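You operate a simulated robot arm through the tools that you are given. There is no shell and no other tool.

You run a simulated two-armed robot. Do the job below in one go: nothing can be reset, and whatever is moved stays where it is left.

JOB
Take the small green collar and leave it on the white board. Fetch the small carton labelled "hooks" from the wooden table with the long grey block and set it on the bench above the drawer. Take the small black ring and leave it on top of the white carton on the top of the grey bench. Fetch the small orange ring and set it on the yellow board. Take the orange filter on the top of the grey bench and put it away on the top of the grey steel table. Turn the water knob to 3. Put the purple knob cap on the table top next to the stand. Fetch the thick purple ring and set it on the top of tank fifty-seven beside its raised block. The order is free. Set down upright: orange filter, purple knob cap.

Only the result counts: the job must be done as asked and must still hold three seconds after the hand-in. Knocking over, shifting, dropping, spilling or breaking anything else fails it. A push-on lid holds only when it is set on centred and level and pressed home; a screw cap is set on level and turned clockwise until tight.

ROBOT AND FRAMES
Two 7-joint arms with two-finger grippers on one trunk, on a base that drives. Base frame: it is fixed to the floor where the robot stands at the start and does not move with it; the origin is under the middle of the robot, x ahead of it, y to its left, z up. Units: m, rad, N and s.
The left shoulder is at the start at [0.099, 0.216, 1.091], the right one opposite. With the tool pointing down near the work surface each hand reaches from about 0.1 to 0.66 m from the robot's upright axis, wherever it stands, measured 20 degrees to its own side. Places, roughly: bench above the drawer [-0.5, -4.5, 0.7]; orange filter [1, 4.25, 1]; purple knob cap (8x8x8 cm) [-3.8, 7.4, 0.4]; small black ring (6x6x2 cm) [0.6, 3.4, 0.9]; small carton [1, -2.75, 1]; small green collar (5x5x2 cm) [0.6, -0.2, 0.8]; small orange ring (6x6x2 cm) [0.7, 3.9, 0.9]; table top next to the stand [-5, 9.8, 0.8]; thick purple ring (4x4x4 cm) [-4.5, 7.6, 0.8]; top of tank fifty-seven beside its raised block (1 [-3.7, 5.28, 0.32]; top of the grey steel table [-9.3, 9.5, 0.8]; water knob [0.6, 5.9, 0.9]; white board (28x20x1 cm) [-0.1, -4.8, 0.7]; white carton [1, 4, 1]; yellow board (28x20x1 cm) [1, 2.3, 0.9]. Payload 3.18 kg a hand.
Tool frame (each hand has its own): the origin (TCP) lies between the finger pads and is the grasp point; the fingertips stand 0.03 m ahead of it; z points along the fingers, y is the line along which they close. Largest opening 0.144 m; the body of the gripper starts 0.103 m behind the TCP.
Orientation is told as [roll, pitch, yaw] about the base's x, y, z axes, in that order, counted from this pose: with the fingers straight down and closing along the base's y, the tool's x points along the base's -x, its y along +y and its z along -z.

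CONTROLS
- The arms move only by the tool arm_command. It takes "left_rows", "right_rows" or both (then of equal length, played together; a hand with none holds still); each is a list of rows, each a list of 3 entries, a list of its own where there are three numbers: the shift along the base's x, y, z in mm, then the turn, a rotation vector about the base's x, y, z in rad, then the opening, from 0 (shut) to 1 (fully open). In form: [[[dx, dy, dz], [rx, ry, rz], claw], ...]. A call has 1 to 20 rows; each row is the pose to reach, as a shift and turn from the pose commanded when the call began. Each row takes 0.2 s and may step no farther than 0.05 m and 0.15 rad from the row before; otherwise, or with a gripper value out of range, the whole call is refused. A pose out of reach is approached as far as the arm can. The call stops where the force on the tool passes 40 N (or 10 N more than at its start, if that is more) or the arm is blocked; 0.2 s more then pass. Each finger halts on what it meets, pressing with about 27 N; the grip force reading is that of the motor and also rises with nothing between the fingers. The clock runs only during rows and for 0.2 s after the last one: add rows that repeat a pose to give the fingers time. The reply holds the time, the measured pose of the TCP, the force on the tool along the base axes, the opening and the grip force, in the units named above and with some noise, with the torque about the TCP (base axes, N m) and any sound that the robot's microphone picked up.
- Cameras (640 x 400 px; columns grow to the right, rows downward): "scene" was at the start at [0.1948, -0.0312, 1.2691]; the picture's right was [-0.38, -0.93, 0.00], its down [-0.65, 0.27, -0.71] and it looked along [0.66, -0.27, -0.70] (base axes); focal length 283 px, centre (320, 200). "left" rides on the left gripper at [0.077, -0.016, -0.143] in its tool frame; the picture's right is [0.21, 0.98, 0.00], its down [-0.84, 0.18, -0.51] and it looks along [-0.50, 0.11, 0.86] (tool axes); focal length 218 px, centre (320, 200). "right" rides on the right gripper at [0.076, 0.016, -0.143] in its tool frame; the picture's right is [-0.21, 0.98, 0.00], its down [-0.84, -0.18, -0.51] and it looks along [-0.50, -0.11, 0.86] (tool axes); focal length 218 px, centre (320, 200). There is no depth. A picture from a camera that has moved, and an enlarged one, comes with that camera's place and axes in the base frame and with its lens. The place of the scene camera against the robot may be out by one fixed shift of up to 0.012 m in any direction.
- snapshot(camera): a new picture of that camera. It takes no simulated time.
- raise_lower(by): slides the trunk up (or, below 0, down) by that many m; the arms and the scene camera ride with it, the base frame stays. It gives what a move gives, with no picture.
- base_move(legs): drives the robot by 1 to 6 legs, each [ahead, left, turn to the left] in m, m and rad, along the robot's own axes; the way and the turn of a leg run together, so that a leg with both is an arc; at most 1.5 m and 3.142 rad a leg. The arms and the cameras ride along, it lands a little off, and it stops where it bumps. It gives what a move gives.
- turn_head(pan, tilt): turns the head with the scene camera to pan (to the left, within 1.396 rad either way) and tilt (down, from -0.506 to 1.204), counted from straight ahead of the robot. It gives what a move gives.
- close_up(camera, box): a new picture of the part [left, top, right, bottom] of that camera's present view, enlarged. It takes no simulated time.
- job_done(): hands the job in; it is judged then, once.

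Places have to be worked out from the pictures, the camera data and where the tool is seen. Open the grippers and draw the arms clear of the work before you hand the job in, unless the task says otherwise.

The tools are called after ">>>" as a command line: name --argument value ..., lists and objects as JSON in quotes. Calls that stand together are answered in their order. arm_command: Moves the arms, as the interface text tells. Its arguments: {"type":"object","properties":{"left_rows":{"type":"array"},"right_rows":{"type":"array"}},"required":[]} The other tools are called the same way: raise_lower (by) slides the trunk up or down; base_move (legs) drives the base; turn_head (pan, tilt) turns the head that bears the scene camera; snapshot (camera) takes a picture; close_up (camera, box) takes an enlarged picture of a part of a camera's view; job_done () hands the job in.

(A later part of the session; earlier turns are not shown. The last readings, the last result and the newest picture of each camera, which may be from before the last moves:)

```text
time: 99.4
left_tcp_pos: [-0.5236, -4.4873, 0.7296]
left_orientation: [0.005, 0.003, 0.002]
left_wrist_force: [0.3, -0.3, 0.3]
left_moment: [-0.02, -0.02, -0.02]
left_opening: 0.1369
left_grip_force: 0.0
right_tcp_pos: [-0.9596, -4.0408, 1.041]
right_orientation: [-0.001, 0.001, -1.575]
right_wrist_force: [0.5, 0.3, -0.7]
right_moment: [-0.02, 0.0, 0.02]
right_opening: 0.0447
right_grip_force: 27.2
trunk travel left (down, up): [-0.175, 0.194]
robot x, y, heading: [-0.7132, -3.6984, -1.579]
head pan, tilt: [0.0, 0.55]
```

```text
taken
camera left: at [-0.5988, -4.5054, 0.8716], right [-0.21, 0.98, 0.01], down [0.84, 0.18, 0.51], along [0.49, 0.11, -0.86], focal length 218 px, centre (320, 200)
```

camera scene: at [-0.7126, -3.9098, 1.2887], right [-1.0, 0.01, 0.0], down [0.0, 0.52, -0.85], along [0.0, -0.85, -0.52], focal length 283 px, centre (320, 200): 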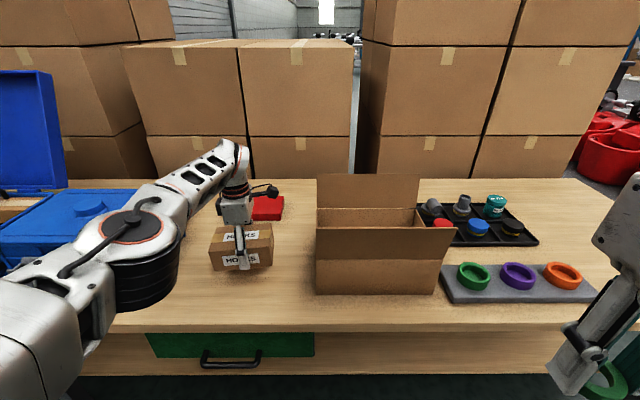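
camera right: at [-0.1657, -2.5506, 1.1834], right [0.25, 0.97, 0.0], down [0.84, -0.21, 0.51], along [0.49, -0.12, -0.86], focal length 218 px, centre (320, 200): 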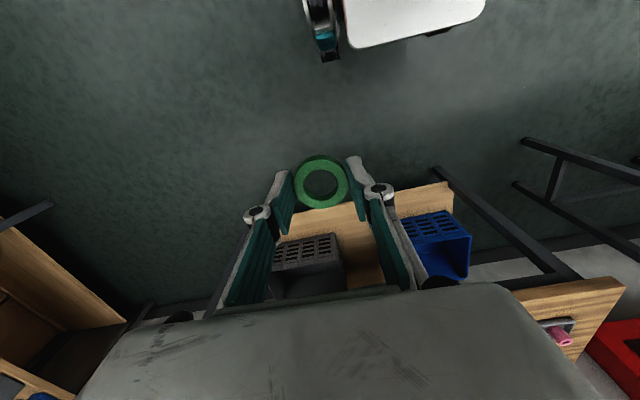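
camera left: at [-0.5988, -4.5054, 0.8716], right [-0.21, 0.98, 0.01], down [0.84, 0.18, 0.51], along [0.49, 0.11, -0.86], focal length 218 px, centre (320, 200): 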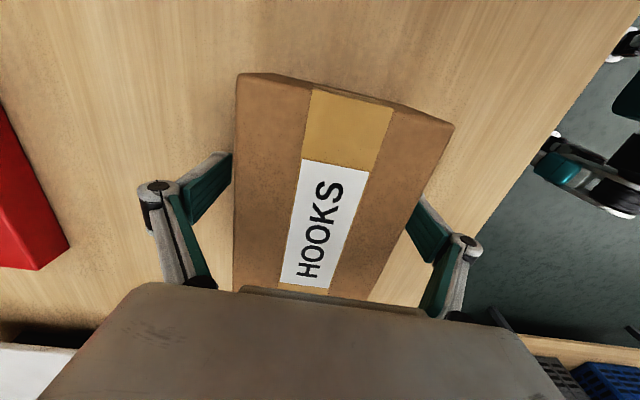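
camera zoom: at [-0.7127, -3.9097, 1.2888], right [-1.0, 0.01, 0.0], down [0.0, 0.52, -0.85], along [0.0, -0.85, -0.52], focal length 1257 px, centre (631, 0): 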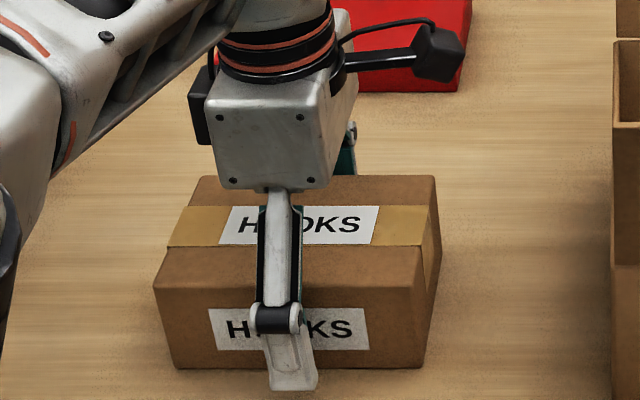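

The carton sits flat. I raise the hand straight up.

>>> arm_command --left_rows '[[[0, 0, 25], [0, 0, 0], 0.95], [[0, 0, 60], [0, 0, 0], 0.95], [[0, 0, 100], [0, 0, 0], 0.95], [[0, 0, 145], [0, 0, 0], 0.95], [[0, 0, 190], [0, 0, 0], 0.95], [[0, 30, 230], [0, 0, 0], 0.95]]'

>>> snapshot --camera "scene"

>>> snapshot --camera "left"

```text
time: 100.8
left_tcp_pos: [-0.5285, -4.4812, 0.9648]
left_orientation: [0.008, 0.003, 0.001]
left_wrist_force: [0.6, -0.2, -0.3]
left_moment: [-0.03, -0.01, -0.01]
left_opening: 0.1367
left_grip_force: 0.0
left hand out of reach, approached as far as the arm can: row 2, 3, 4, 6
right_tcp_pos: [-0.9599, -4.0399, 1.0398]
right_orientation: [0.0, 0.0, -1.575]
right_wrist_force: [0.4, -0.6, -1.5]
right_moment: [-0.08, -0.02, -0.01]
right_opening: 0.045
right_grip_force: 27.2
trunk travel left (down, up): [-0.175, 0.194]
robot x, y, heading: [-0.715, -3.701, -1.577]
head pan, tilt: [0.0, 0.55]
```

```text
taken
camera scene: at [-0.7129, -3.9085, 1.2892], right [-1.0, 0.01, 0.0], down [0.0, 0.52, -0.85], along [0.0, -0.85, -0.52], focal length 283 px, centre (320, 200)
```

scene: 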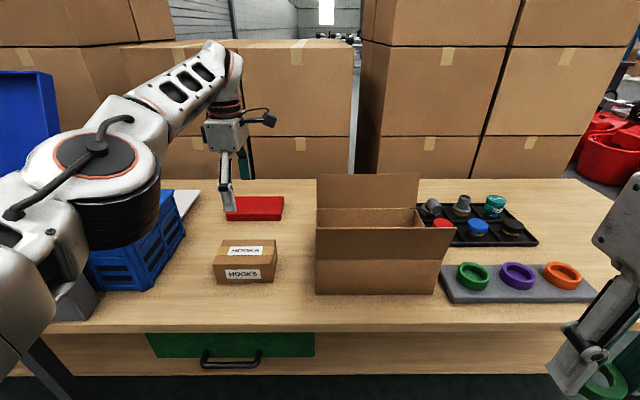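

```text
taken
camera left: at [-0.6041, -4.5001, 1.108], right [-0.21, 0.98, 0.01], down [0.84, 0.18, 0.51], along [0.5, 0.11, -0.86], focal length 218 px, centre (320, 200)
```

left: 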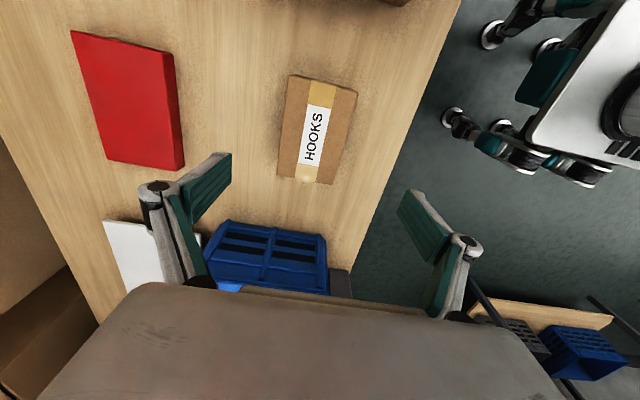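

The HOOKS carton stands on the bench above the drawer. Now I draw the left hand back and turn it straight again.

>>> arm_command --left_rows '[[[0, 30, 10], [0, 0, -0.14], 0.7], [[5, 65, 20], [0, 0, -0.28], 0.6], [[15, 100, 30], [0, 0, -0.42], 0.5], [[25, 135, 40], [0, 0, -0.56], 0.5], [[35, 170, 50], [0, 0, -0.7], 0.5], [[45, 205, 60], [0, 0, -0.84], 0.5], [[55, 240, 70], [0, 0, -0.98], 0.5], [[65, 275, 80], [0, 0, -1.12], 0.5], [[75, 310, 80], [0, 0, -1.26], 0.5], [[85, 345, 80], [0, 0, -1.4], 0.5], [[95, 380, 80], [0, 0, -1.54], 0.5], [[95, 400, 80], [0, 0, -1.57], 0.5]]'

>>> snapshot --camera "scene"

```text
time: 103.4
left_tcp_pos: [-0.4327, -4.0812, 1.0429]
left_orientation: [0.007, -0.001, -1.571]
left_wrist_force: [-0.4, 0.4, 0.3]
left_moment: [-0.04, -0.02, -0.02]
left_opening: 0.0724
left_grip_force: 0.0
left hand out of reach, approached as far as the arm can: row 1, 2, 3
right_tcp_pos: [-0.9592, -4.0407, 1.0399]
right_orientation: [0.001, 0.0, -1.575]
right_wrist_force: [-0.1, -0.2, -0.9]
right_moment: [-0.01, -0.01, 0.01]
right_opening: 0.045
right_grip_force: 27.2
trunk travel left (down, up): [-0.175, 0.194]
robot x, y, heading: [-0.7132, -3.6999, -1.579]
head pan, tilt: [0.0, 0.55]
```

```text
taken
camera scene: at [-0.7128, -3.9096, 1.2888], right [-1.0, 0.01, 0.0], down [0.0, 0.52, -0.85], along [0.0, -0.85, -0.52], focal length 283 px, centre (320, 200)
```

scene: 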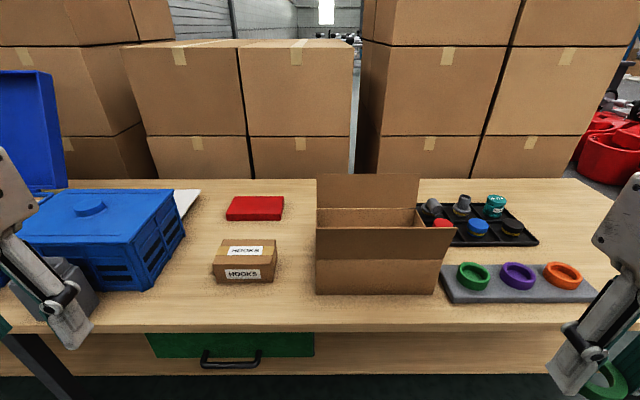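

I shift left along the bench and raise the trunk, to look over the blue crate at the white board.

>>> raise_lower --by 0.19

>>> base_move --legs '[[0, 0.65, 0]]'

>>> turn_head --pan 0 --tilt 0.7

>>> snapshot --camera "scene"

>>> snapshot --camera "right"

```text
time: 105.5
left_tcp_pos: [-0.4319, -4.0819, 1.2326]
left_orientation: [0.007, 0.0, -1.569]
left_wrist_force: [-0.2, 0.9, 0.9]
left_moment: [0.0, 0.02, 0.0]
left_opening: 0.0718
left_grip_force: 0.0
right_tcp_pos: [-0.9597, -4.0404, 1.2299]
right_orientation: [0.0, 0.002, -1.575]
right_wrist_force: [0.2, 0.6, -2.3]
right_moment: [0.03, -0.04, 0.0]
right_opening: 0.0447
right_grip_force: 27.1
trunk travel left (down, up): [-0.365, 0.004]
robot x, y, heading: [-0.7138, -3.7013, -1.579]
head pan, tilt: [0.0, 0.55]
```

```text
time: 111.7
left_tcp_pos: [0.2198, -4.0872, 1.2322]
left_orientation: [0.007, -0.001, -1.572]
left_wrist_force: [-0.5, 0.7, -0.4]
left_moment: [0.02, 0.03, 0.02]
left_opening: 0.0721
left_grip_force: 0.0
right_tcp_pos: [-0.3091, -4.0453, 1.2307]
right_orientation: [0.0, 0.0, -1.578]
right_wrist_force: [0.1, -0.3, -0.6]
right_moment: [-0.04, 0.0, 0.01]
right_opening: 0.045
right_grip_force: 26.8
trunk travel left (down, up): [-0.365, 0.004]
robot x, y, heading: [-0.0597, -3.7041, -1.578]
head pan, tilt: [0.0, 0.55]
```

```text
time: 112.4
left_tcp_pos: [0.2198, -4.0866, 1.2325]
left_orientation: [0.006, -0.001, -1.571]
left_wrist_force: [0.5, 0.7, 0.3]
left_moment: [-0.02, 0.0, 0.0]
left_opening: 0.0719
left_grip_force: 0.1
right_tcp_pos: [-0.3077, -4.0453, 1.2301]
right_orientation: [-0.001, 0.001, -1.577]
right_wrist_force: [0.6, 0.4, -1.5]
right_moment: [0.03, 0.01, 0.01]
right_opening: 0.0448
right_grip_force: 26.9
trunk travel left (down, up): [-0.365, 0.004]
robot x, y, heading: [-0.0619, -3.7083, -1.575]
head pan, tilt: [0.0, 0.7]
```

```text
taken
camera scene: at [-0.0601, -3.8315, 1.4708], right [-1.0, 0.01, 0.0], down [0.0, 0.64, -0.77], along [-0.01, -0.77, -0.64], focal length 283 px, centre (320, 200)
```

scene: 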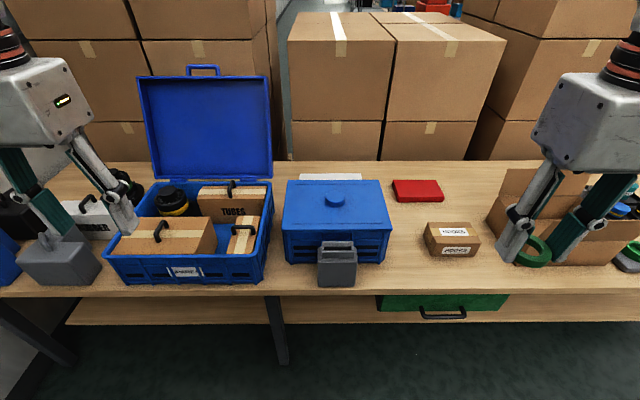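

```text
taken
camera right: at [-0.2919, -3.9679, 1.3734], right [0.98, -0.22, 0.0], down [-0.19, -0.84, 0.51], along [-0.11, -0.49, -0.86], focal length 218 px, centre (320, 200)
```

right: 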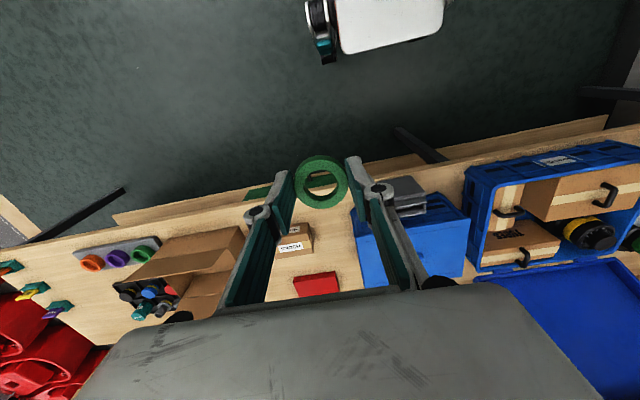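

The white board lies behind the closed blue crate (crate top z ≈ 0.845, back at y ≈ -4.70). I enlarge that part to be certain before moving closer.

>>> close_up --camera "scene" --box '[260, 150, 420, 270]'

>>> base_move --legs '[[0, 0.08, 0], [0.25, 0, 0]]'

>>> snapshot --camera "scene"

>>> snapshot --camera "right"

```text
3.33 times, centred on (340, 210) of scene
camera zoom: at [-0.0601, -3.8315, 1.4708], right [-1.0, 0.01, 0.0], down [0.0, 0.64, -0.77], along [-0.01, -0.77, -0.64], focal length 943 px, centre (253, 167)
```

zoom: 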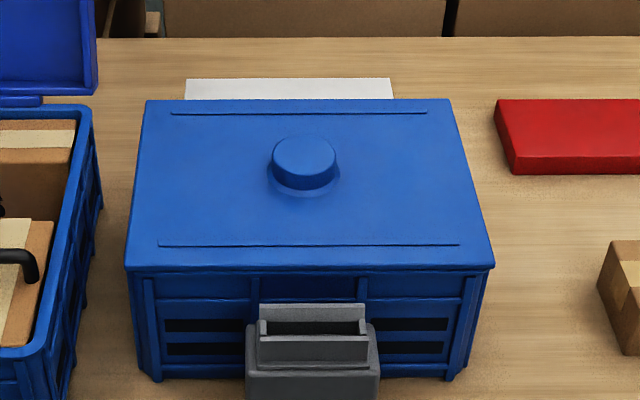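

```text
time: 115.2
left_tcp_pos: [0.3011, -4.3355, 1.2318]
left_orientation: [0.007, 0.0, -1.568]
left_wrist_force: [0.8, -0.6, -0.7]
left_moment: [0.04, 0.0, 0.03]
left_opening: 0.0719
left_grip_force: 0.0
right_tcp_pos: [-0.2265, -4.2953, 1.2303]
right_orientation: [0.001, 0.002, -1.575]
right_wrist_force: [0.4, -0.5, -2.4]
right_moment: [0.0, 0.01, -0.03]
right_opening: 0.0446
right_grip_force: 26.8
trunk travel left (down, up): [-0.365, 0.004]
robot x, y, heading: [0.0244, -3.9556, -1.577]
head pan, tilt: [0.0, 0.7]
```

```text
taken
camera scene: at [0.0207, -4.0824, 1.4707], right [-1.0, 0.01, 0.0], down [0.0, 0.64, -0.76], along [0.0, -0.76, -0.64], focal length 283 px, centre (320, 200)
```

scene: 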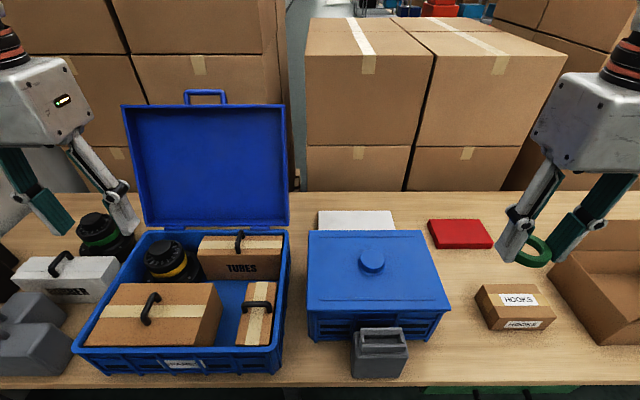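

```text
taken
camera right: at [-0.2109, -4.219, 1.3733], right [0.98, -0.21, 0.0], down [-0.18, -0.84, 0.51], along [-0.11, -0.49, -0.86], focal length 218 px, centre (320, 200)
```

right: 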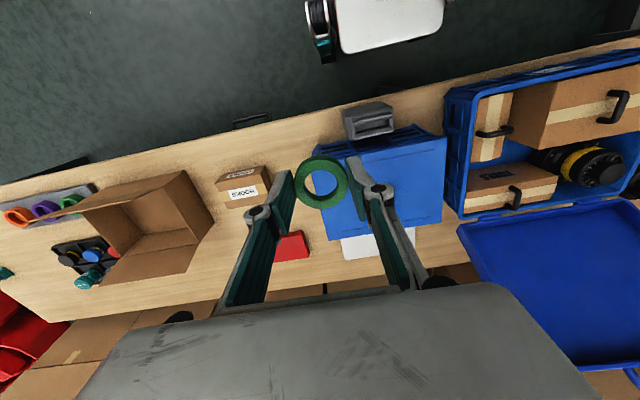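

The board spans about x -0.26…0.02, y -4.73…-4.93. I drive 0.1 m closer and lower the trunk to a middle height.

>>> base_move --legs '[[0.1, 0, 0]]'

>>> raise_lower --by -0.1

>>> arm_command --right_rows '[[[8, -44, 0], [0, 0, 0], 0.2], [[16, -88, 0], [0, 0, 0], 0.2], [[24, -132, 0], [0, 0, 0], 0.2], [[32, -176, 0], [0, 0, 0], 0.2], [[40, -220, -10], [0, 0, 0], 0.2], [[48, -264, -20], [0, 0, 0], 0.2], [[56, -308, -30], [0, 0, 0], 0.2], [[64, -352, -40], [0, 0, 0], 0.2], [[72, -394, -50], [0, 0, 0], 0.2], [[78, -436, -60], [0, 0, 0], 0.2]]'

>>> snapshot --camera "scene"

>>> snapshot --camera "right"

```text
time: 116.3
left_tcp_pos: [0.3006, -4.4345, 1.2318]
left_orientation: [0.009, 0.0, -1.571]
left_wrist_force: [-0.3, -0.1, 0.2]
left_moment: [0.05, -0.02, 0.0]
left_opening: 0.0718
left_grip_force: 0.1
right_tcp_pos: [-0.2274, -4.3942, 1.2285]
right_orientation: [0.0, 0.001, -1.577]
right_wrist_force: [0.7, -1.0, -1.2]
right_moment: [0.0, 0.01, -0.01]
right_opening: 0.0451
right_grip_force: 26.6
trunk travel left (down, up): [-0.365, 0.004]
robot x, y, heading: [0.0194, -4.0565, -1.577]
head pan, tilt: [0.0, 0.7]
```

```text
time: 117.6
left_tcp_pos: [0.3016, -4.4335, 1.1328]
left_orientation: [0.008, -0.002, -1.57]
left_wrist_force: [0.5, 0.9, 0.2]
left_moment: [-0.03, -0.01, 0.0]
left_opening: 0.0721
left_grip_force: 0.1
right_tcp_pos: [-0.2273, -4.3927, 1.1309]
right_orientation: [0.0, -0.001, -1.576]
right_wrist_force: [0.5, -0.1, -1.1]
right_moment: [-0.02, 0.01, 0.01]
right_opening: 0.045
right_grip_force: 27.2
trunk travel left (down, up): [-0.265, 0.104]
robot x, y, heading: [0.0226, -4.0544, -1.578]
head pan, tilt: [0.0, 0.7]
```

```text
time: 119.8
left_tcp_pos: [0.3003, -4.4404, 1.1292]
left_orientation: [0.005, 0.007, -1.57]
left_wrist_force: [-1.3, -2.0, -0.8]
left_moment: [0.2, -0.08, -0.04]
left_opening: 0.0721
left_grip_force: 0.1
right_tcp_pos: [-0.1497, -4.7383, 1.0377]
right_orientation: [0.002, -0.009, -1.592]
right_wrist_force: [-0.6, -1.2, -2.0]
right_moment: [0.2, -0.02, 0.0]
right_opening: 0.0448
right_grip_force: 27.1
right hand out of reach, approached as far as the arm can: row 7, 8, 9, 10
trunk travel left (down, up): [-0.265, 0.104]
robot x, y, heading: [0.0191, -4.0498, -1.573]
head pan, tilt: [0.0, 0.7]
```

```text
taken
camera scene: at [0.0196, -4.2002, 1.3688], right [-1.0, 0.01, 0.0], down [0.0, 0.65, -0.76], along [0.0, -0.76, -0.65], focal length 283 px, centre (320, 200)
```

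scene: 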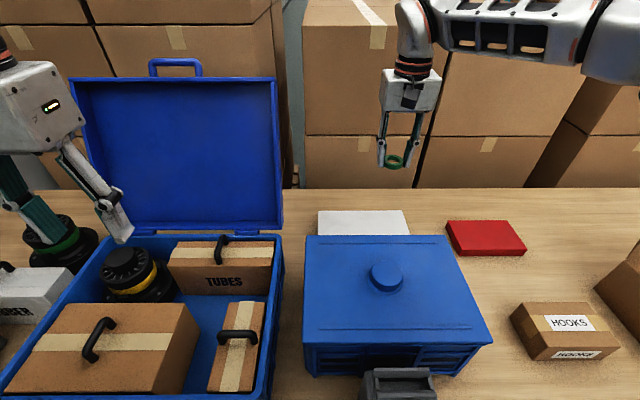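

```text
taken
camera right: at [-0.1324, -4.6613, 1.1816], right [0.97, -0.23, 0.01], down [-0.2, -0.83, 0.51], along [-0.11, -0.5, -0.86], focal length 218 px, centre (320, 200)
```

right: 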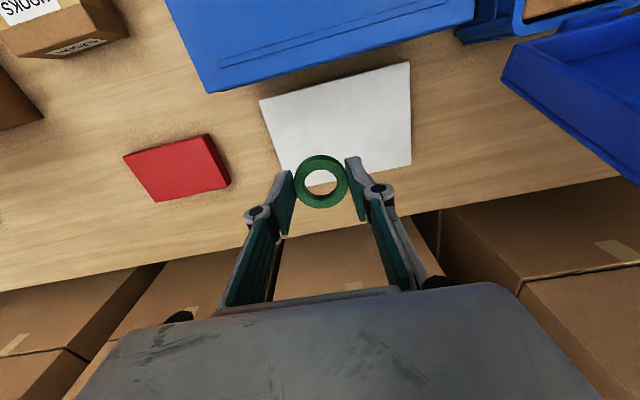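

The hand reaches out above the board, but at this height not far enough. I lower the trunk 0.1 m and then stretch further.

>>> raise_lower --by -0.1

>>> arm_command --right_rows '[[[3, -30, 0], [0, 0, 0.015], 0.2], [[5, -55, 0], [0, 0, 0.015], 0.2], [[5, -65, -10], [0, 0, 0.015], 0.2], [[5, -65, -10], [0, 0, 0.015], 0.2]]'

>>> snapshot --camera "right"

>>> snapshot --camera "scene"

```text
time: 121.2
left_tcp_pos: [0.3013, -4.4325, 1.033]
left_orientation: [0.008, -0.003, -1.571]
left_wrist_force: [-0.3, 0.1, 0.7]
left_moment: [-0.02, -0.01, 0.04]
left_opening: 0.0718
left_grip_force: 0.3
right_tcp_pos: [-0.1459, -4.7338, 0.9465]
right_orientation: [0.0, -0.004, -1.577]
right_wrist_force: [-0.4, -0.3, -1.5]
right_moment: [-0.03, -0.02, 0.01]
right_opening: 0.045
right_grip_force: 26.7
trunk travel left (down, up): [-0.165, 0.204]
robot x, y, heading: [0.0209, -4.0535, -1.578]
head pan, tilt: [0.0, 0.7]
```

```text
time: 122.2
left_tcp_pos: [0.3016, -4.4342, 1.032]
left_orientation: [0.006, 0.0, -1.568]
left_wrist_force: [-0.7, -0.4, 0.2]
left_moment: [0.0, -0.01, -0.02]
left_opening: 0.0719
left_grip_force: 0.1
right_tcp_pos: [-0.1444, -4.7659, 0.9433]
right_orientation: [0.0, 0.001, -1.56]
right_wrist_force: [0.1, 0.1, -0.9]
right_moment: [-0.02, 0.02, 0.02]
right_opening: 0.0449
right_grip_force: 27.1
right hand out of reach, approached as far as the arm can: row 2, 3, 4
trunk travel left (down, up): [-0.165, 0.204]
robot x, y, heading: [0.021, -4.0512, -1.574]
head pan, tilt: [0.0, 0.7]
```

```text
taken
camera right: at [-0.1286, -4.6877, 1.0872], right [0.98, -0.2, 0.0], down [-0.17, -0.84, 0.51], along [-0.1, -0.5, -0.86], focal length 218 px, centre (320, 200)
```

right: 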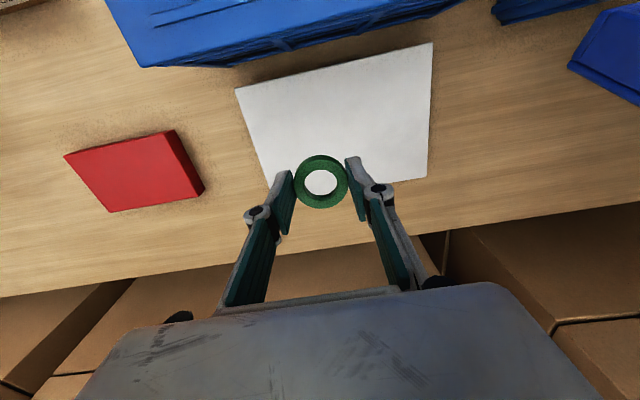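

```text
taken
camera scene: at [0.0197, -4.2669, 1.2646], right [-1.0, 0.01, 0.0], down [0.0, 0.64, -0.77], along [0.0, -0.77, -0.64], focal length 283 px, centre (320, 200)
```

scene: 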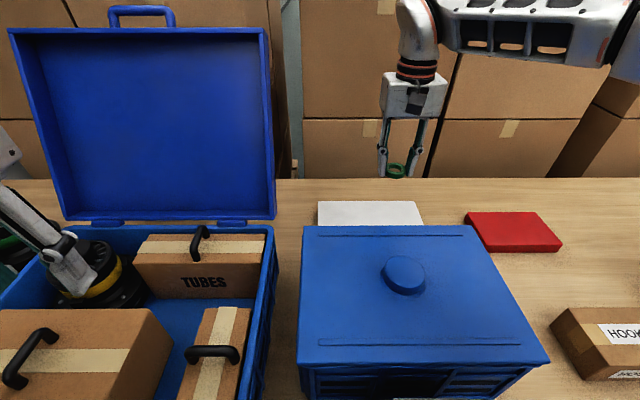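

The hand is already over the board (board y from -4.69 to -4.90). I lower somewhat and stretch a little further to clear the crate's back.

>>> arm_command --right_rows '[[[0, -5, -25], [0, 0, 0], 0.2], [[0, -15, -50], [0, 0, 0], 0.2], [[0, -30, -75], [0, 0, 0], 0.2], [[0, -40, -90], [0, 0, 0], 0.2], [[0, -40, -90], [0, 0, 0], 0.2]]'

>>> snapshot --camera "right"

>>> close_up --camera "scene" --box '[290, 60, 490, 260]'

```text
time: 123.4
left_tcp_pos: [0.3016, -4.4345, 1.0326]
left_orientation: [0.006, 0.001, -1.57]
left_wrist_force: [-0.6, 0.3, -1.0]
left_moment: [0.02, -0.03, -0.01]
left_opening: 0.0724
left_grip_force: 0.0
right_tcp_pos: [-0.145, -4.7918, 0.8763]
right_orientation: [0.001, 0.0, -1.562]
right_wrist_force: [-0.4, 0.1, -1.0]
right_moment: [0.0, 0.04, 0.01]
right_opening: 0.045
right_grip_force: 27.2
right hand out of reach, approached as far as the arm can: row 3, 4, 5
trunk travel left (down, up): [-0.165, 0.204]
robot x, y, heading: [0.0211, -4.0581, -1.57]
head pan, tilt: [0.0, 0.7]
```

```text
taken
camera right: at [-0.129, -4.7134, 1.0196], right [0.98, -0.2, 0.0], down [-0.17, -0.84, 0.51], along [-0.1, -0.5, -0.86], focal length 218 px, centre (320, 200)
```

right: 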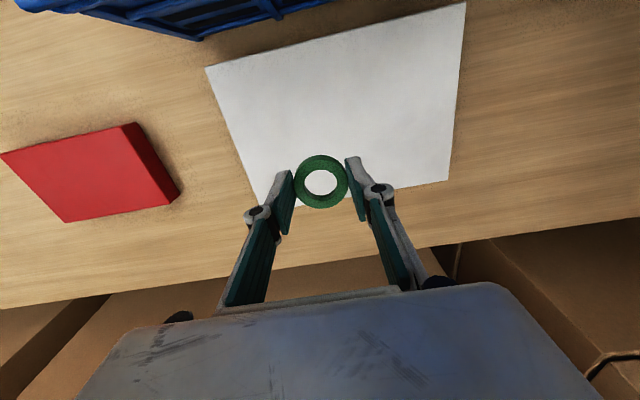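

```text
2.00 times, centred on (390, 160) of scene
camera zoom: at [0.0198, -4.2671, 1.2645], right [-1.0, 0.01, 0.0], down [0.0, 0.64, -0.76], along [0.0, -0.76, -0.64], focal length 566 px, centre (180, 280)
```

zoom: 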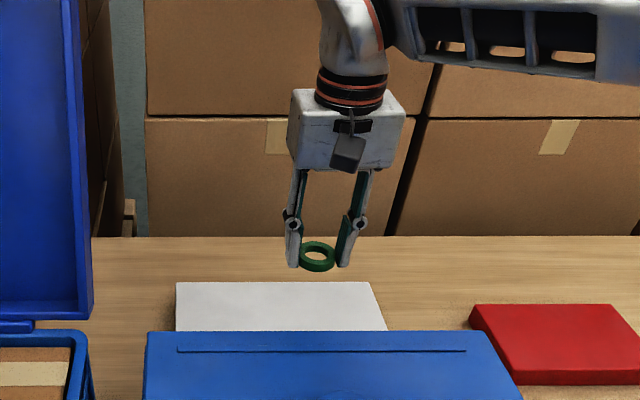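

Position is good (collar at y ≈ -4.79, well inside the board). I descend in steps.

>>> arm_command --right_rows '[[[0, -4, -30], [0, 0, 0], 0.2], [[0, -8, -60], [0, 0, 0], 0.2], [[0, -10, -90], [0, 0, 0], 0.2], [[0, -10, -115], [0, 0, 0], 0.2], [[0, -10, -125], [0, 0, 0], 0.2]]'

>>> snapshot --camera "right"

>>> close_up --camera "scene" --box '[290, 60, 490, 260]'

```text
time: 124.6
left_tcp_pos: [0.3016, -4.4322, 1.0339]
left_orientation: [0.007, -0.003, -1.571]
left_wrist_force: [1.4, -0.4, 0.1]
left_moment: [0.03, 0.01, 0.01]
left_opening: 0.0721
left_grip_force: 0.1
right_tcp_pos: [-0.1428, -4.8046, 0.7707]
right_orientation: [0.005, -0.016, -1.568]
right_wrist_force: [0.0, 5.6, 32.7]
right_moment: [0.59, 0.43, -0.34]
right_opening: 0.0448
right_grip_force: 26.9
trunk travel left (down, up): [-0.165, 0.204]
robot x, y, heading: [0.0219, -4.0522, -1.579]
head pan, tilt: [0.0, 0.7]
stopped in row 5 (right hand): the force on the tool passed its limit at 48 N (the readings are from after the stop); the commanded pose is now the measured one
```

```text
taken
camera right: at [-0.128, -4.7252, 0.9128], right [0.98, -0.21, 0.01], down [-0.18, -0.83, 0.52], along [-0.1, -0.51, -0.85], focal length 218 px, centre (320, 200)
```

right: 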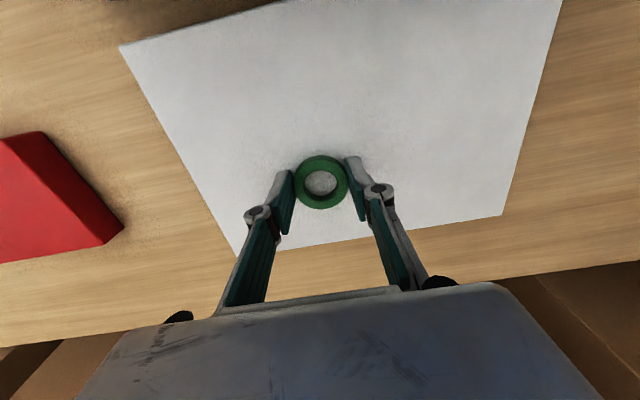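

```text
2.00 times, centred on (390, 160) of scene
camera zoom: at [0.0201, -4.2636, 1.2658], right [-1.0, 0.01, 0.0], down [0.0, 0.64, -0.77], along [-0.01, -0.77, -0.64], focal length 566 px, centre (180, 280)
```

zoom: 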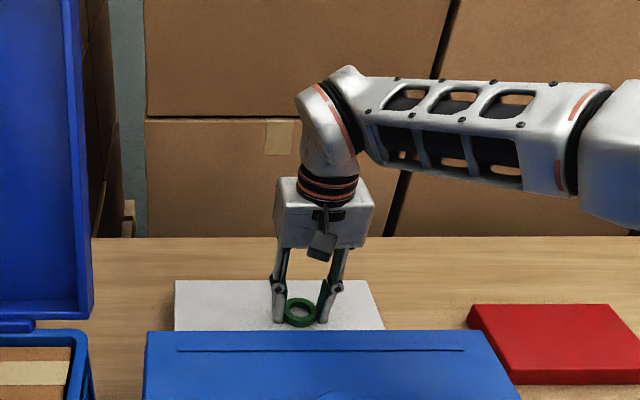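

Contact at z = 0.7707 with the force directly under the collar, so the collar rests on the board (board top ≈ 0.735, which also fits the camera's scale). I relieve the pressure a little and open the fingers.

>>> arm_command --right_rows '[[[0, 0, 2], [0, 0, 0], 0.2], [[0, 0, 2], [0, 0, 0], 0.25], [[0, 0, 2], [0, 0, 0], 0.35], [[0, 0, 2], [0, 0, 0], 0.45], [[0, 0, 2], [0, 0, 0], 0.55], [[0, 0, 2], [0, 0, 0], 0.55]]'

>>> close_up --camera "right" --box '[200, 100, 440, 260]'

>>> close_up --camera "scene" --box '[340, 120, 460, 240]'

```text
time: 126.0
left_tcp_pos: [0.3004, -4.433, 1.0333]
left_orientation: [0.008, 0.001, -1.569]
left_wrist_force: [0.4, 0.4, 0.8]
left_moment: [-0.06, 0.01, 0.01]
left_opening: 0.072
left_grip_force: 0.1
right_tcp_pos: [-0.1434, -4.8023, 0.7628]
right_orientation: [0.005, -0.011, -1.564]
right_wrist_force: [1.1, -3.0, 10.4]
right_moment: [0.06, 0.05, -0.04]
right_opening: 0.0829
right_grip_force: 0.1
trunk travel left (down, up): [-0.165, 0.204]
robot x, y, heading: [0.0188, -4.0572, -1.577]
head pan, tilt: [0.0, 0.7]
```

```text
2.50 times, centred on (320, 180) of right
camera zoom: at [-0.1285, -4.7249, 0.9064], right [0.98, -0.2, 0.01], down [-0.18, -0.84, 0.51], along [-0.1, -0.5, -0.86], focal length 546 px, centre (320, 250)
```

zoom: 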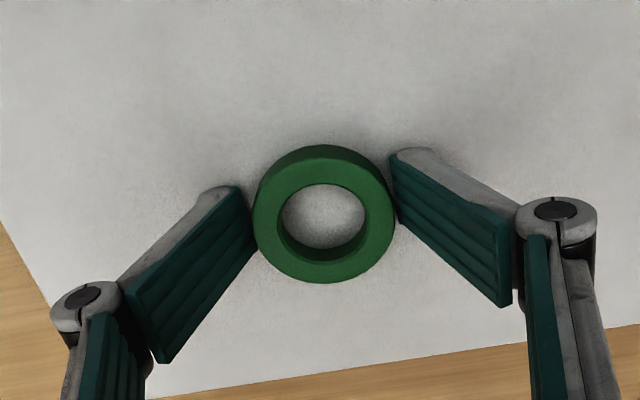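

```text
3.33 times, centred on (400, 180) of scene
camera zoom: at [0.02, -4.2656, 1.2646], right [-1.0, 0.01, 0.0], down [0.0, 0.64, -0.77], along [0.0, -0.77, -0.64], focal length 943 px, centre (53, 267)
```

zoom: 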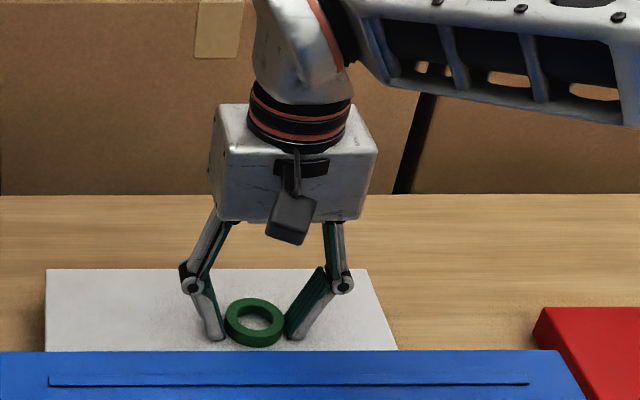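

The fingertips still press on the board (10 N). I lift 4 mm at a time so that they spread freely, then check.

>>> arm_command --right_rows '[[[0, 0, 5], [0, 0, 0], 0.55], [[0, 0, 10], [0, 0, 0], 0.55], [[0, 0, 10], [0, 0, 0], 0.55]]'

>>> close_up --camera "scene" --box '[340, 120, 460, 240]'

>>> close_up --camera "right" --box '[200, 100, 440, 260]'

```text
time: 126.8
left_tcp_pos: [0.3003, -4.4335, 1.0322]
left_orientation: [0.007, 0.002, -1.568]
left_wrist_force: [-0.2, 0.8, -0.2]
left_moment: [0.01, 0.0, 0.02]
left_opening: 0.072
left_grip_force: 0.1
right_tcp_pos: [-0.1435, -4.8024, 0.7723]
right_orientation: [0.003, -0.004, -1.564]
right_wrist_force: [0.7, -0.1, -0.3]
right_moment: [0.04, 0.01, -0.04]
right_opening: 0.0791
right_grip_force: 0.1
trunk travel left (down, up): [-0.165, 0.204]
robot x, y, heading: [0.019, -4.0504, -1.573]
head pan, tilt: [0.0, 0.7]
```

```text
3.33 times, centred on (400, 180) of scene
camera zoom: at [0.0197, -4.2669, 1.2643], right [-1.0, 0.01, 0.0], down [0.0, 0.64, -0.77], along [0.0, -0.77, -0.64], focal length 943 px, centre (53, 267)
```

zoom: 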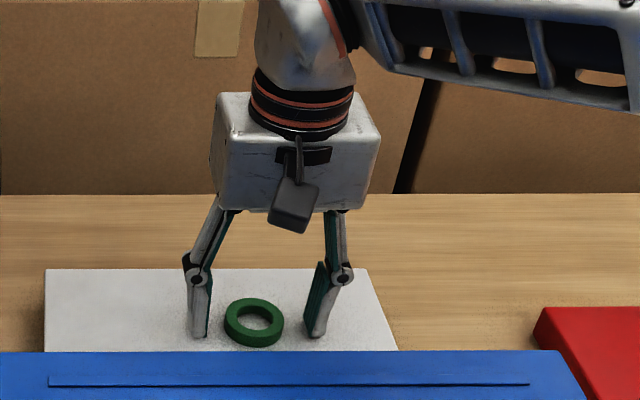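

```text
2.50 times, centred on (320, 180) of right
camera zoom: at [-0.1286, -4.7257, 0.9151], right [0.98, -0.2, 0.0], down [-0.18, -0.84, 0.51], along [-0.1, -0.5, -0.86], focal length 546 px, centre (320, 250)
```

zoom: 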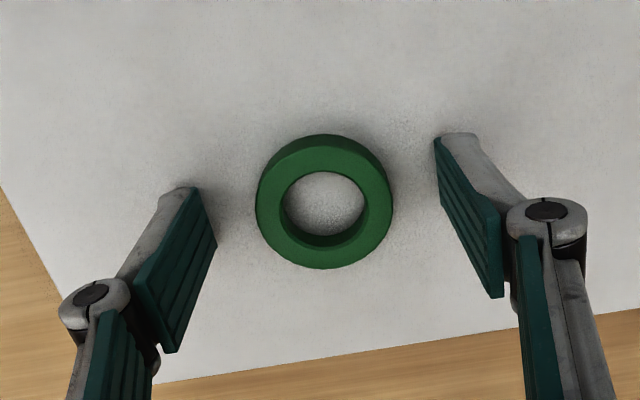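

The collar lies free on the white board. I raise the right hand straight up and draw it back.

>>> arm_command --right_rows '[[[0, 0, 35], [0, 0, 0], 0.55], [[0, 0, 75], [0, 0, 0], 0.55], [[0, 0, 115], [0, 0, 0], 0.55], [[0, 5, 160], [0, 0, 0], 0.55], [[0, 25, 205], [0, 0, 0], 0.5], [[-5, 60, 235], [0, 0, 0], 0.5], [[-15, 105, 255], [0, 0, 0], 0.5], [[-30, 150, 265], [0, 0, 0], 0.5], [[-45, 195, 265], [0, 0, 0], 0.5], [[-60, 240, 265], [0, 0, 0], 0.5], [[-75, 285, 265], [0, 0, 0], 0.5], [[-90, 330, 265], [0, 0, 0], 0.5], [[-100, 375, 265], [0, 0, 0], 0.5], [[-105, 415, 265], [0, 0, 0], 0.5]]'

>>> snapshot --camera "scene"

```text
refused: row 7 steps farther than a row can; nothing moved
```

```text
taken
camera scene: at [0.0197, -4.2669, 1.2643], right [-1.0, 0.01, 0.0], down [0.0, 0.64, -0.77], along [0.0, -0.77, -0.64], focal length 283 px, centre (320, 200)
```

scene: 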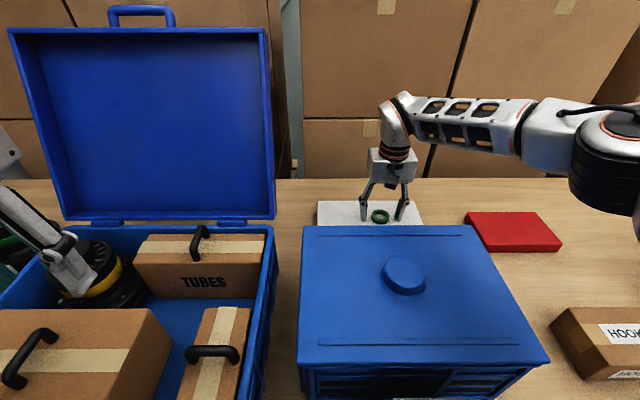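

One row stepped too far; I repeat it with smaller steps.

>>> arm_command --right_rows '[[[0, 0, 35], [0, 0, 0], 0.55], [[0, 0, 75], [0, 0, 0], 0.55], [[0, 0, 115], [0, 0, 0], 0.55], [[0, 5, 160], [0, 0, 0], 0.55], [[0, 25, 200], [0, 0, 0], 0.5], [[-5, 58, 230], [0, 0, 0], 0.5], [[-12, 98, 252], [0, 0, 0], 0.5], [[-25, 140, 265], [0, 0, 0], 0.5], [[-38, 185, 265], [0, 0, 0], 0.5], [[-50, 230, 265], [0, 0, 0], 0.5], [[-63, 275, 265], [0, 0, 0], 0.5], [[-76, 320, 265], [0, 0, 0], 0.5], [[-90, 365, 265], [0, 0, 0], 0.5], [[-100, 410, 265], [0, 0, 0], 0.5]]'

>>> snapshot --camera "scene"

```text
time: 129.8
left_tcp_pos: [0.3016, -4.4328, 1.032]
left_orientation: [0.006, 0.0, -1.568]
left_wrist_force: [-0.8, 0.5, -0.4]
left_moment: [0.01, -0.02, 0.01]
left_opening: 0.0722
left_grip_force: 0.2
right_tcp_pos: [-0.2436, -4.3926, 1.039]
right_orientation: [0.004, -0.009, -1.564]
right_wrist_force: [-0.3, 1.0, 1.4]
right_moment: [-0.03, -0.02, -0.01]
right_opening: 0.0721
right_grip_force: 0.0
right hand out of reach, approached as far as the arm can: row 2, 3, 4, 5, 6
trunk travel left (down, up): [-0.165, 0.204]
robot x, y, heading: [0.0189, -4.0534, -1.574]
head pan, tilt: [0.0, 0.7]
```

```text
taken
camera scene: at [0.0194, -4.2662, 1.2648], right [-1.0, 0.01, 0.0], down [0.0, 0.64, -0.77], along [0.0, -0.77, -0.64], focal length 283 px, centre (320, 200)
```

scene: 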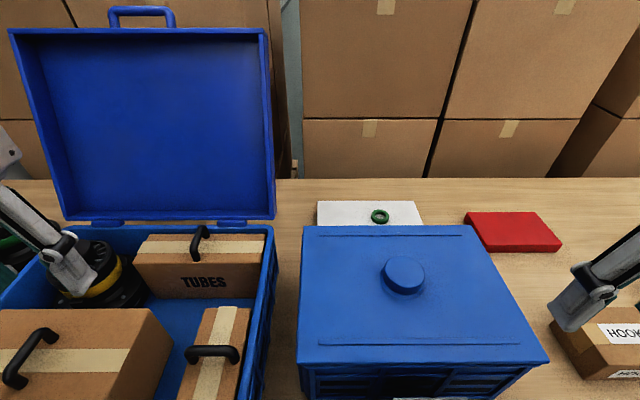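

The collar is on the white board. I back off, turn around and drive north along the clear aisle.

>>> base_move --legs '[[-0.5, 0, 0], [0, -0.6, 0], [0, 0, 3.141], [1.5, 0, 0], [1.5, 0, 0]]'

>>> turn_head --pan 0 --tilt 0.35

>>> snapshot --camera "scene"

```text
time: 159.8
left_tcp_pos: [-0.928, -0.1221, 1.0321]
left_orientation: [0.007, 0.002, 1.594]
left_wrist_force: [-0.7, 0.2, 0.8]
left_moment: [-0.02, 0.0, -0.02]
left_opening: 0.0721
left_grip_force: 0.1
right_tcp_pos: [-0.3839, -0.1503, 1.0394]
right_orientation: [0.003, -0.009, 1.6]
right_wrist_force: [0.1, 0.3, -0.1]
right_moment: [0.0, -0.02, 0.0]
right_opening: 0.072
right_grip_force: 0.1
trunk travel left (down, up): [-0.165, 0.204]
robot x, y, heading: [-0.6383, -0.4962, 1.588]
head pan, tilt: [0.0, 0.7]
```

```text
time: 160.6
left_tcp_pos: [-0.9277, -0.1225, 1.0329]
left_orientation: [0.009, 0.0, 1.595]
left_wrist_force: [0.4, -0.4, -0.5]
left_moment: [-0.01, 0.01, 0.03]
left_opening: 0.0721
left_grip_force: 0.1
right_tcp_pos: [-0.3838, -0.1512, 1.0396]
right_orientation: [0.003, -0.009, 1.601]
right_wrist_force: [-1.0, 0.2, 0.0]
right_moment: [0.01, -0.01, -0.01]
right_opening: 0.0719
right_grip_force: 0.0
trunk travel left (down, up): [-0.165, 0.204]
robot x, y, heading: [-0.6369, -0.4974, 1.587]
head pan, tilt: [0.0, 0.351]
```

```text
taken
camera scene: at [-0.641, -0.2753, 1.2959], right [1.0, 0.02, 0.0], down [0.01, -0.34, -0.94], along [-0.02, 0.94, -0.34], focal length 283 px, centre (320, 200)
```

scene: 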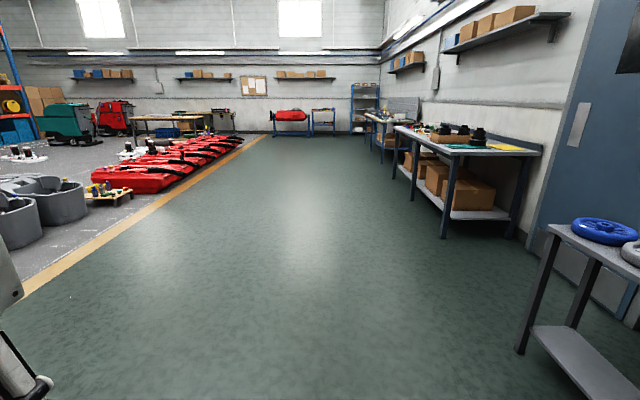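

The aisle is open. I zoom at the grey benches on the right and drive up nearer.

>>> close_up --camera "scene" --box '[340, 80, 560, 220]'

>>> base_move --legs '[[1.5, 0, 0], [1.2, 0, 0]]'

>>> turn_head --pan -0.7 --tilt 0.35

>>> snapshot --camera "scene"

```text
2.86 times, centred on (450, 150) of scene
camera zoom: at [-0.641, -0.2753, 1.2959], right [1.0, 0.02, 0.0], down [0.01, -0.34, -0.94], along [-0.02, 0.94, -0.34], focal length 808 px, centre (-51, 343)
```

zoom: 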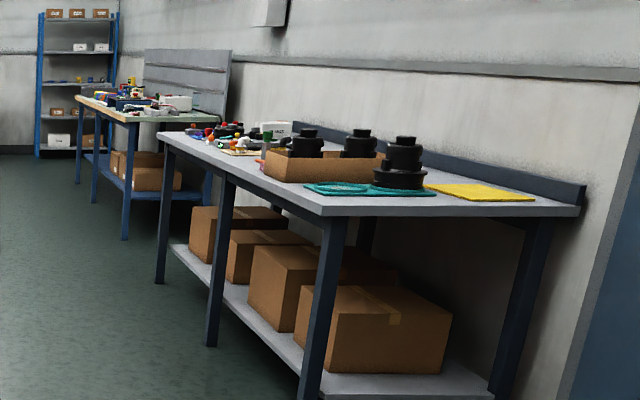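

```text
time: 173.6
left_tcp_pos: [-0.9962, 2.5522, 1.0324]
left_orientation: [0.008, 0.0, 1.592]
left_wrist_force: [-1.4, 0.9, 0.0]
left_moment: [0.0, 0.04, -0.03]
left_opening: 0.0724
left_grip_force: 0.1
right_tcp_pos: [-0.4514, 2.5228, 1.0386]
right_orientation: [0.003, -0.008, 1.599]
right_wrist_force: [-0.1, 0.4, 0.1]
right_moment: [-0.01, 0.01, 0.01]
right_opening: 0.072
right_grip_force: 0.0
trunk travel left (down, up): [-0.165, 0.204]
robot x, y, heading: [-0.7108, 2.1794, 1.584]
head pan, tilt: [0.0, 0.351]
```

```text
time: 174.7
left_tcp_pos: [-0.996, 2.5512, 1.0335]
left_orientation: [0.008, 0.001, 1.591]
left_wrist_force: [0.1, 0.5, 0.8]
left_moment: [0.0, 0.0, -0.02]
left_opening: 0.0723
left_grip_force: 0.0
right_tcp_pos: [-0.4514, 2.5226, 1.0368]
right_orientation: [0.003, -0.008, 1.598]
right_wrist_force: [0.4, -0.1, 0.3]
right_moment: [-0.01, 0.02, 0.02]
right_opening: 0.0721
right_grip_force: 0.0
trunk travel left (down, up): [-0.165, 0.204]
robot x, y, heading: [-0.7115, 2.1756, 1.583]
head pan, tilt: [-0.7, 0.351]
```

```text
taken
camera scene: at [-0.6488, 2.377, 1.296], right [0.77, -0.63, 0.0], down [-0.22, -0.27, -0.94], along [0.59, 0.73, -0.34], focal length 283 px, centre (320, 200)
```

scene: 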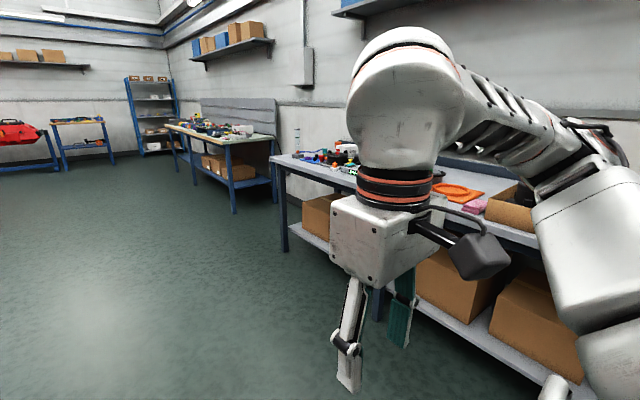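

I drive on to about y = 3.5, turn to face the grey bench and raise the trunk for a better view.

>>> base_move --legs '[[1.3, 0, 0], [0, 0, -1.58]]'

>>> raise_lower --by 0.15

>>> turn_head --pan 0 --tilt 0.45

>>> snapshot --camera "scene"

```text
time: 185.0
left_tcp_pos: [-0.3646, 3.7651, 1.0341]
left_orientation: [0.007, 0.001, 0.044]
left_wrist_force: [-0.4, 0.3, -0.7]
left_moment: [-0.01, -0.02, 0.0]
left_opening: 0.0716
left_grip_force: 0.1
right_tcp_pos: [-0.3842, 3.2207, 1.0394]
right_orientation: [0.003, -0.009, 0.048]
right_wrist_force: [-0.5, 0.3, -0.1]
right_moment: [-0.02, -0.02, -0.02]
right_opening: 0.0719
right_grip_force: 0.0
trunk travel left (down, up): [-0.165, 0.204]
robot x, y, heading: [-0.7327, 3.4672, 0.032]
head pan, tilt: [-0.7, 0.351]
```

```text
time: 186.7
left_tcp_pos: [-0.3649, 3.7655, 1.1815]
left_orientation: [0.006, 0.002, 0.043]
left_wrist_force: [0.9, -1.0, 0.1]
left_moment: [0.0, -0.01, -0.01]
left_opening: 0.0719
left_grip_force: 0.0
right_tcp_pos: [-0.383, 3.2203, 1.189]
right_orientation: [0.005, -0.006, 0.048]
right_wrist_force: [0.2, -0.2, 0.0]
right_moment: [0.0, -0.01, -0.02]
right_opening: 0.0717
right_grip_force: 0.1
trunk travel left (down, up): [-0.315, 0.054]
robot x, y, heading: [-0.7323, 3.4694, 0.033]
head pan, tilt: [-0.7, 0.351]
```

```text
time: 187.8
left_tcp_pos: [-0.3658, 3.7642, 1.1832]
left_orientation: [0.007, -0.002, 0.042]
left_wrist_force: [-0.6, 0.1, 0.5]
left_moment: [-0.01, 0.02, 0.03]
left_opening: 0.0721
left_grip_force: 0.1
right_tcp_pos: [-0.3829, 3.221, 1.1888]
right_orientation: [0.005, -0.009, 0.049]
right_wrist_force: [-0.2, 0.0, 1.2]
right_moment: [0.02, 0.02, -0.04]
right_opening: 0.0722
right_grip_force: 0.1
trunk travel left (down, up): [-0.315, 0.054]
robot x, y, heading: [-0.7344, 3.468, 0.031]
head pan, tilt: [0.0, 0.45]
```

```text
taken
camera scene: at [-0.5997, 3.4732, 1.4436], right [0.03, -1.0, 0.0], down [-0.43, -0.02, -0.9], along [0.9, 0.03, -0.44], focal length 283 px, centre (320, 200)
```

scene: 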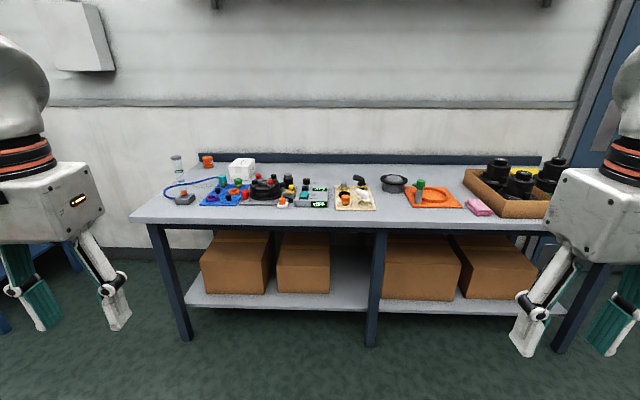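

>>> close_up --camera "scene" --box '[150, 140, 310, 240]'

>>> close_up --camera "scene" --box '[280, 150, 440, 250]'

>>> close_up --camera "scene" --box '[400, 130, 580, 240]'

```text
4.00 times, centred on (230, 190) of scene
camera zoom: at [-0.5997, 3.4732, 1.4436], right [0.03, -1.0, 0.0], down [-0.43, -0.02, -0.9], along [0.9, 0.03, -0.44], focal length 1131 px, centre (680, 240)
```

zoom: 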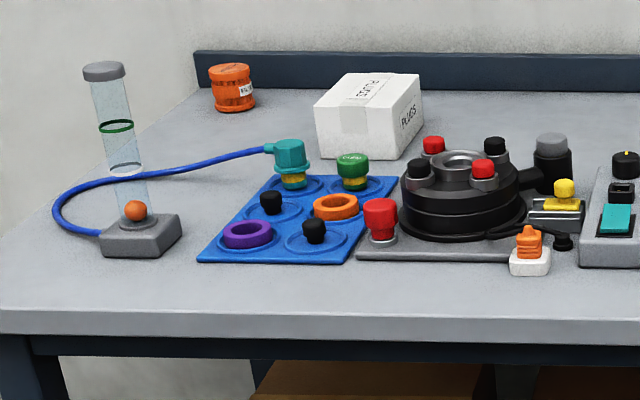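

```text
4.00 times, centred on (360, 200) of scene
camera zoom: at [-0.5997, 3.4732, 1.4436], right [0.03, -1.0, 0.0], down [-0.43, -0.02, -0.9], along [0.9, 0.03, -0.44], focal length 1131 px, centre (160, 200)
```

zoom: 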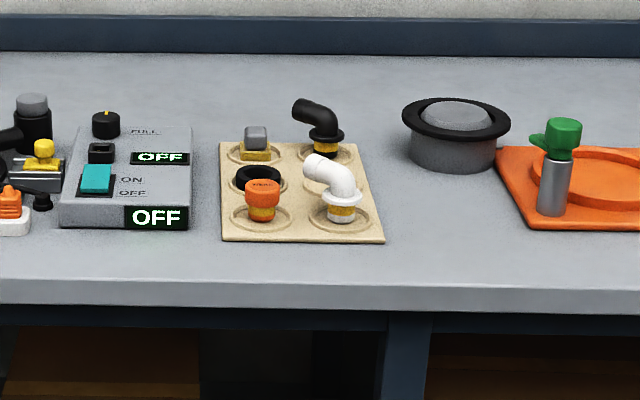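

```text
3.56 times, centred on (490, 185) of scene
camera zoom: at [-0.5997, 3.4732, 1.4436], right [0.03, -1.0, 0.0], down [-0.43, -0.02, -0.9], along [0.9, 0.03, -0.44], focal length 1006 px, centre (-284, 253)
```

zoom: 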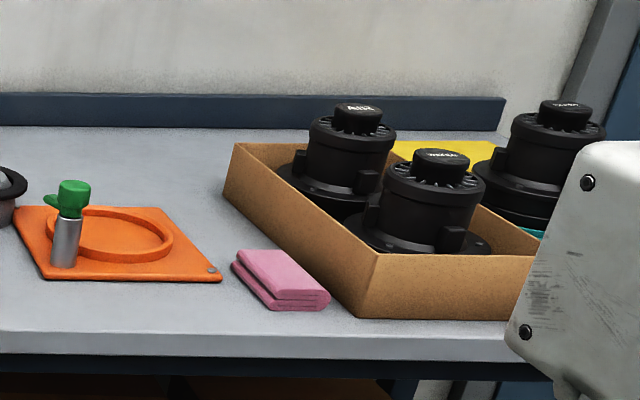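

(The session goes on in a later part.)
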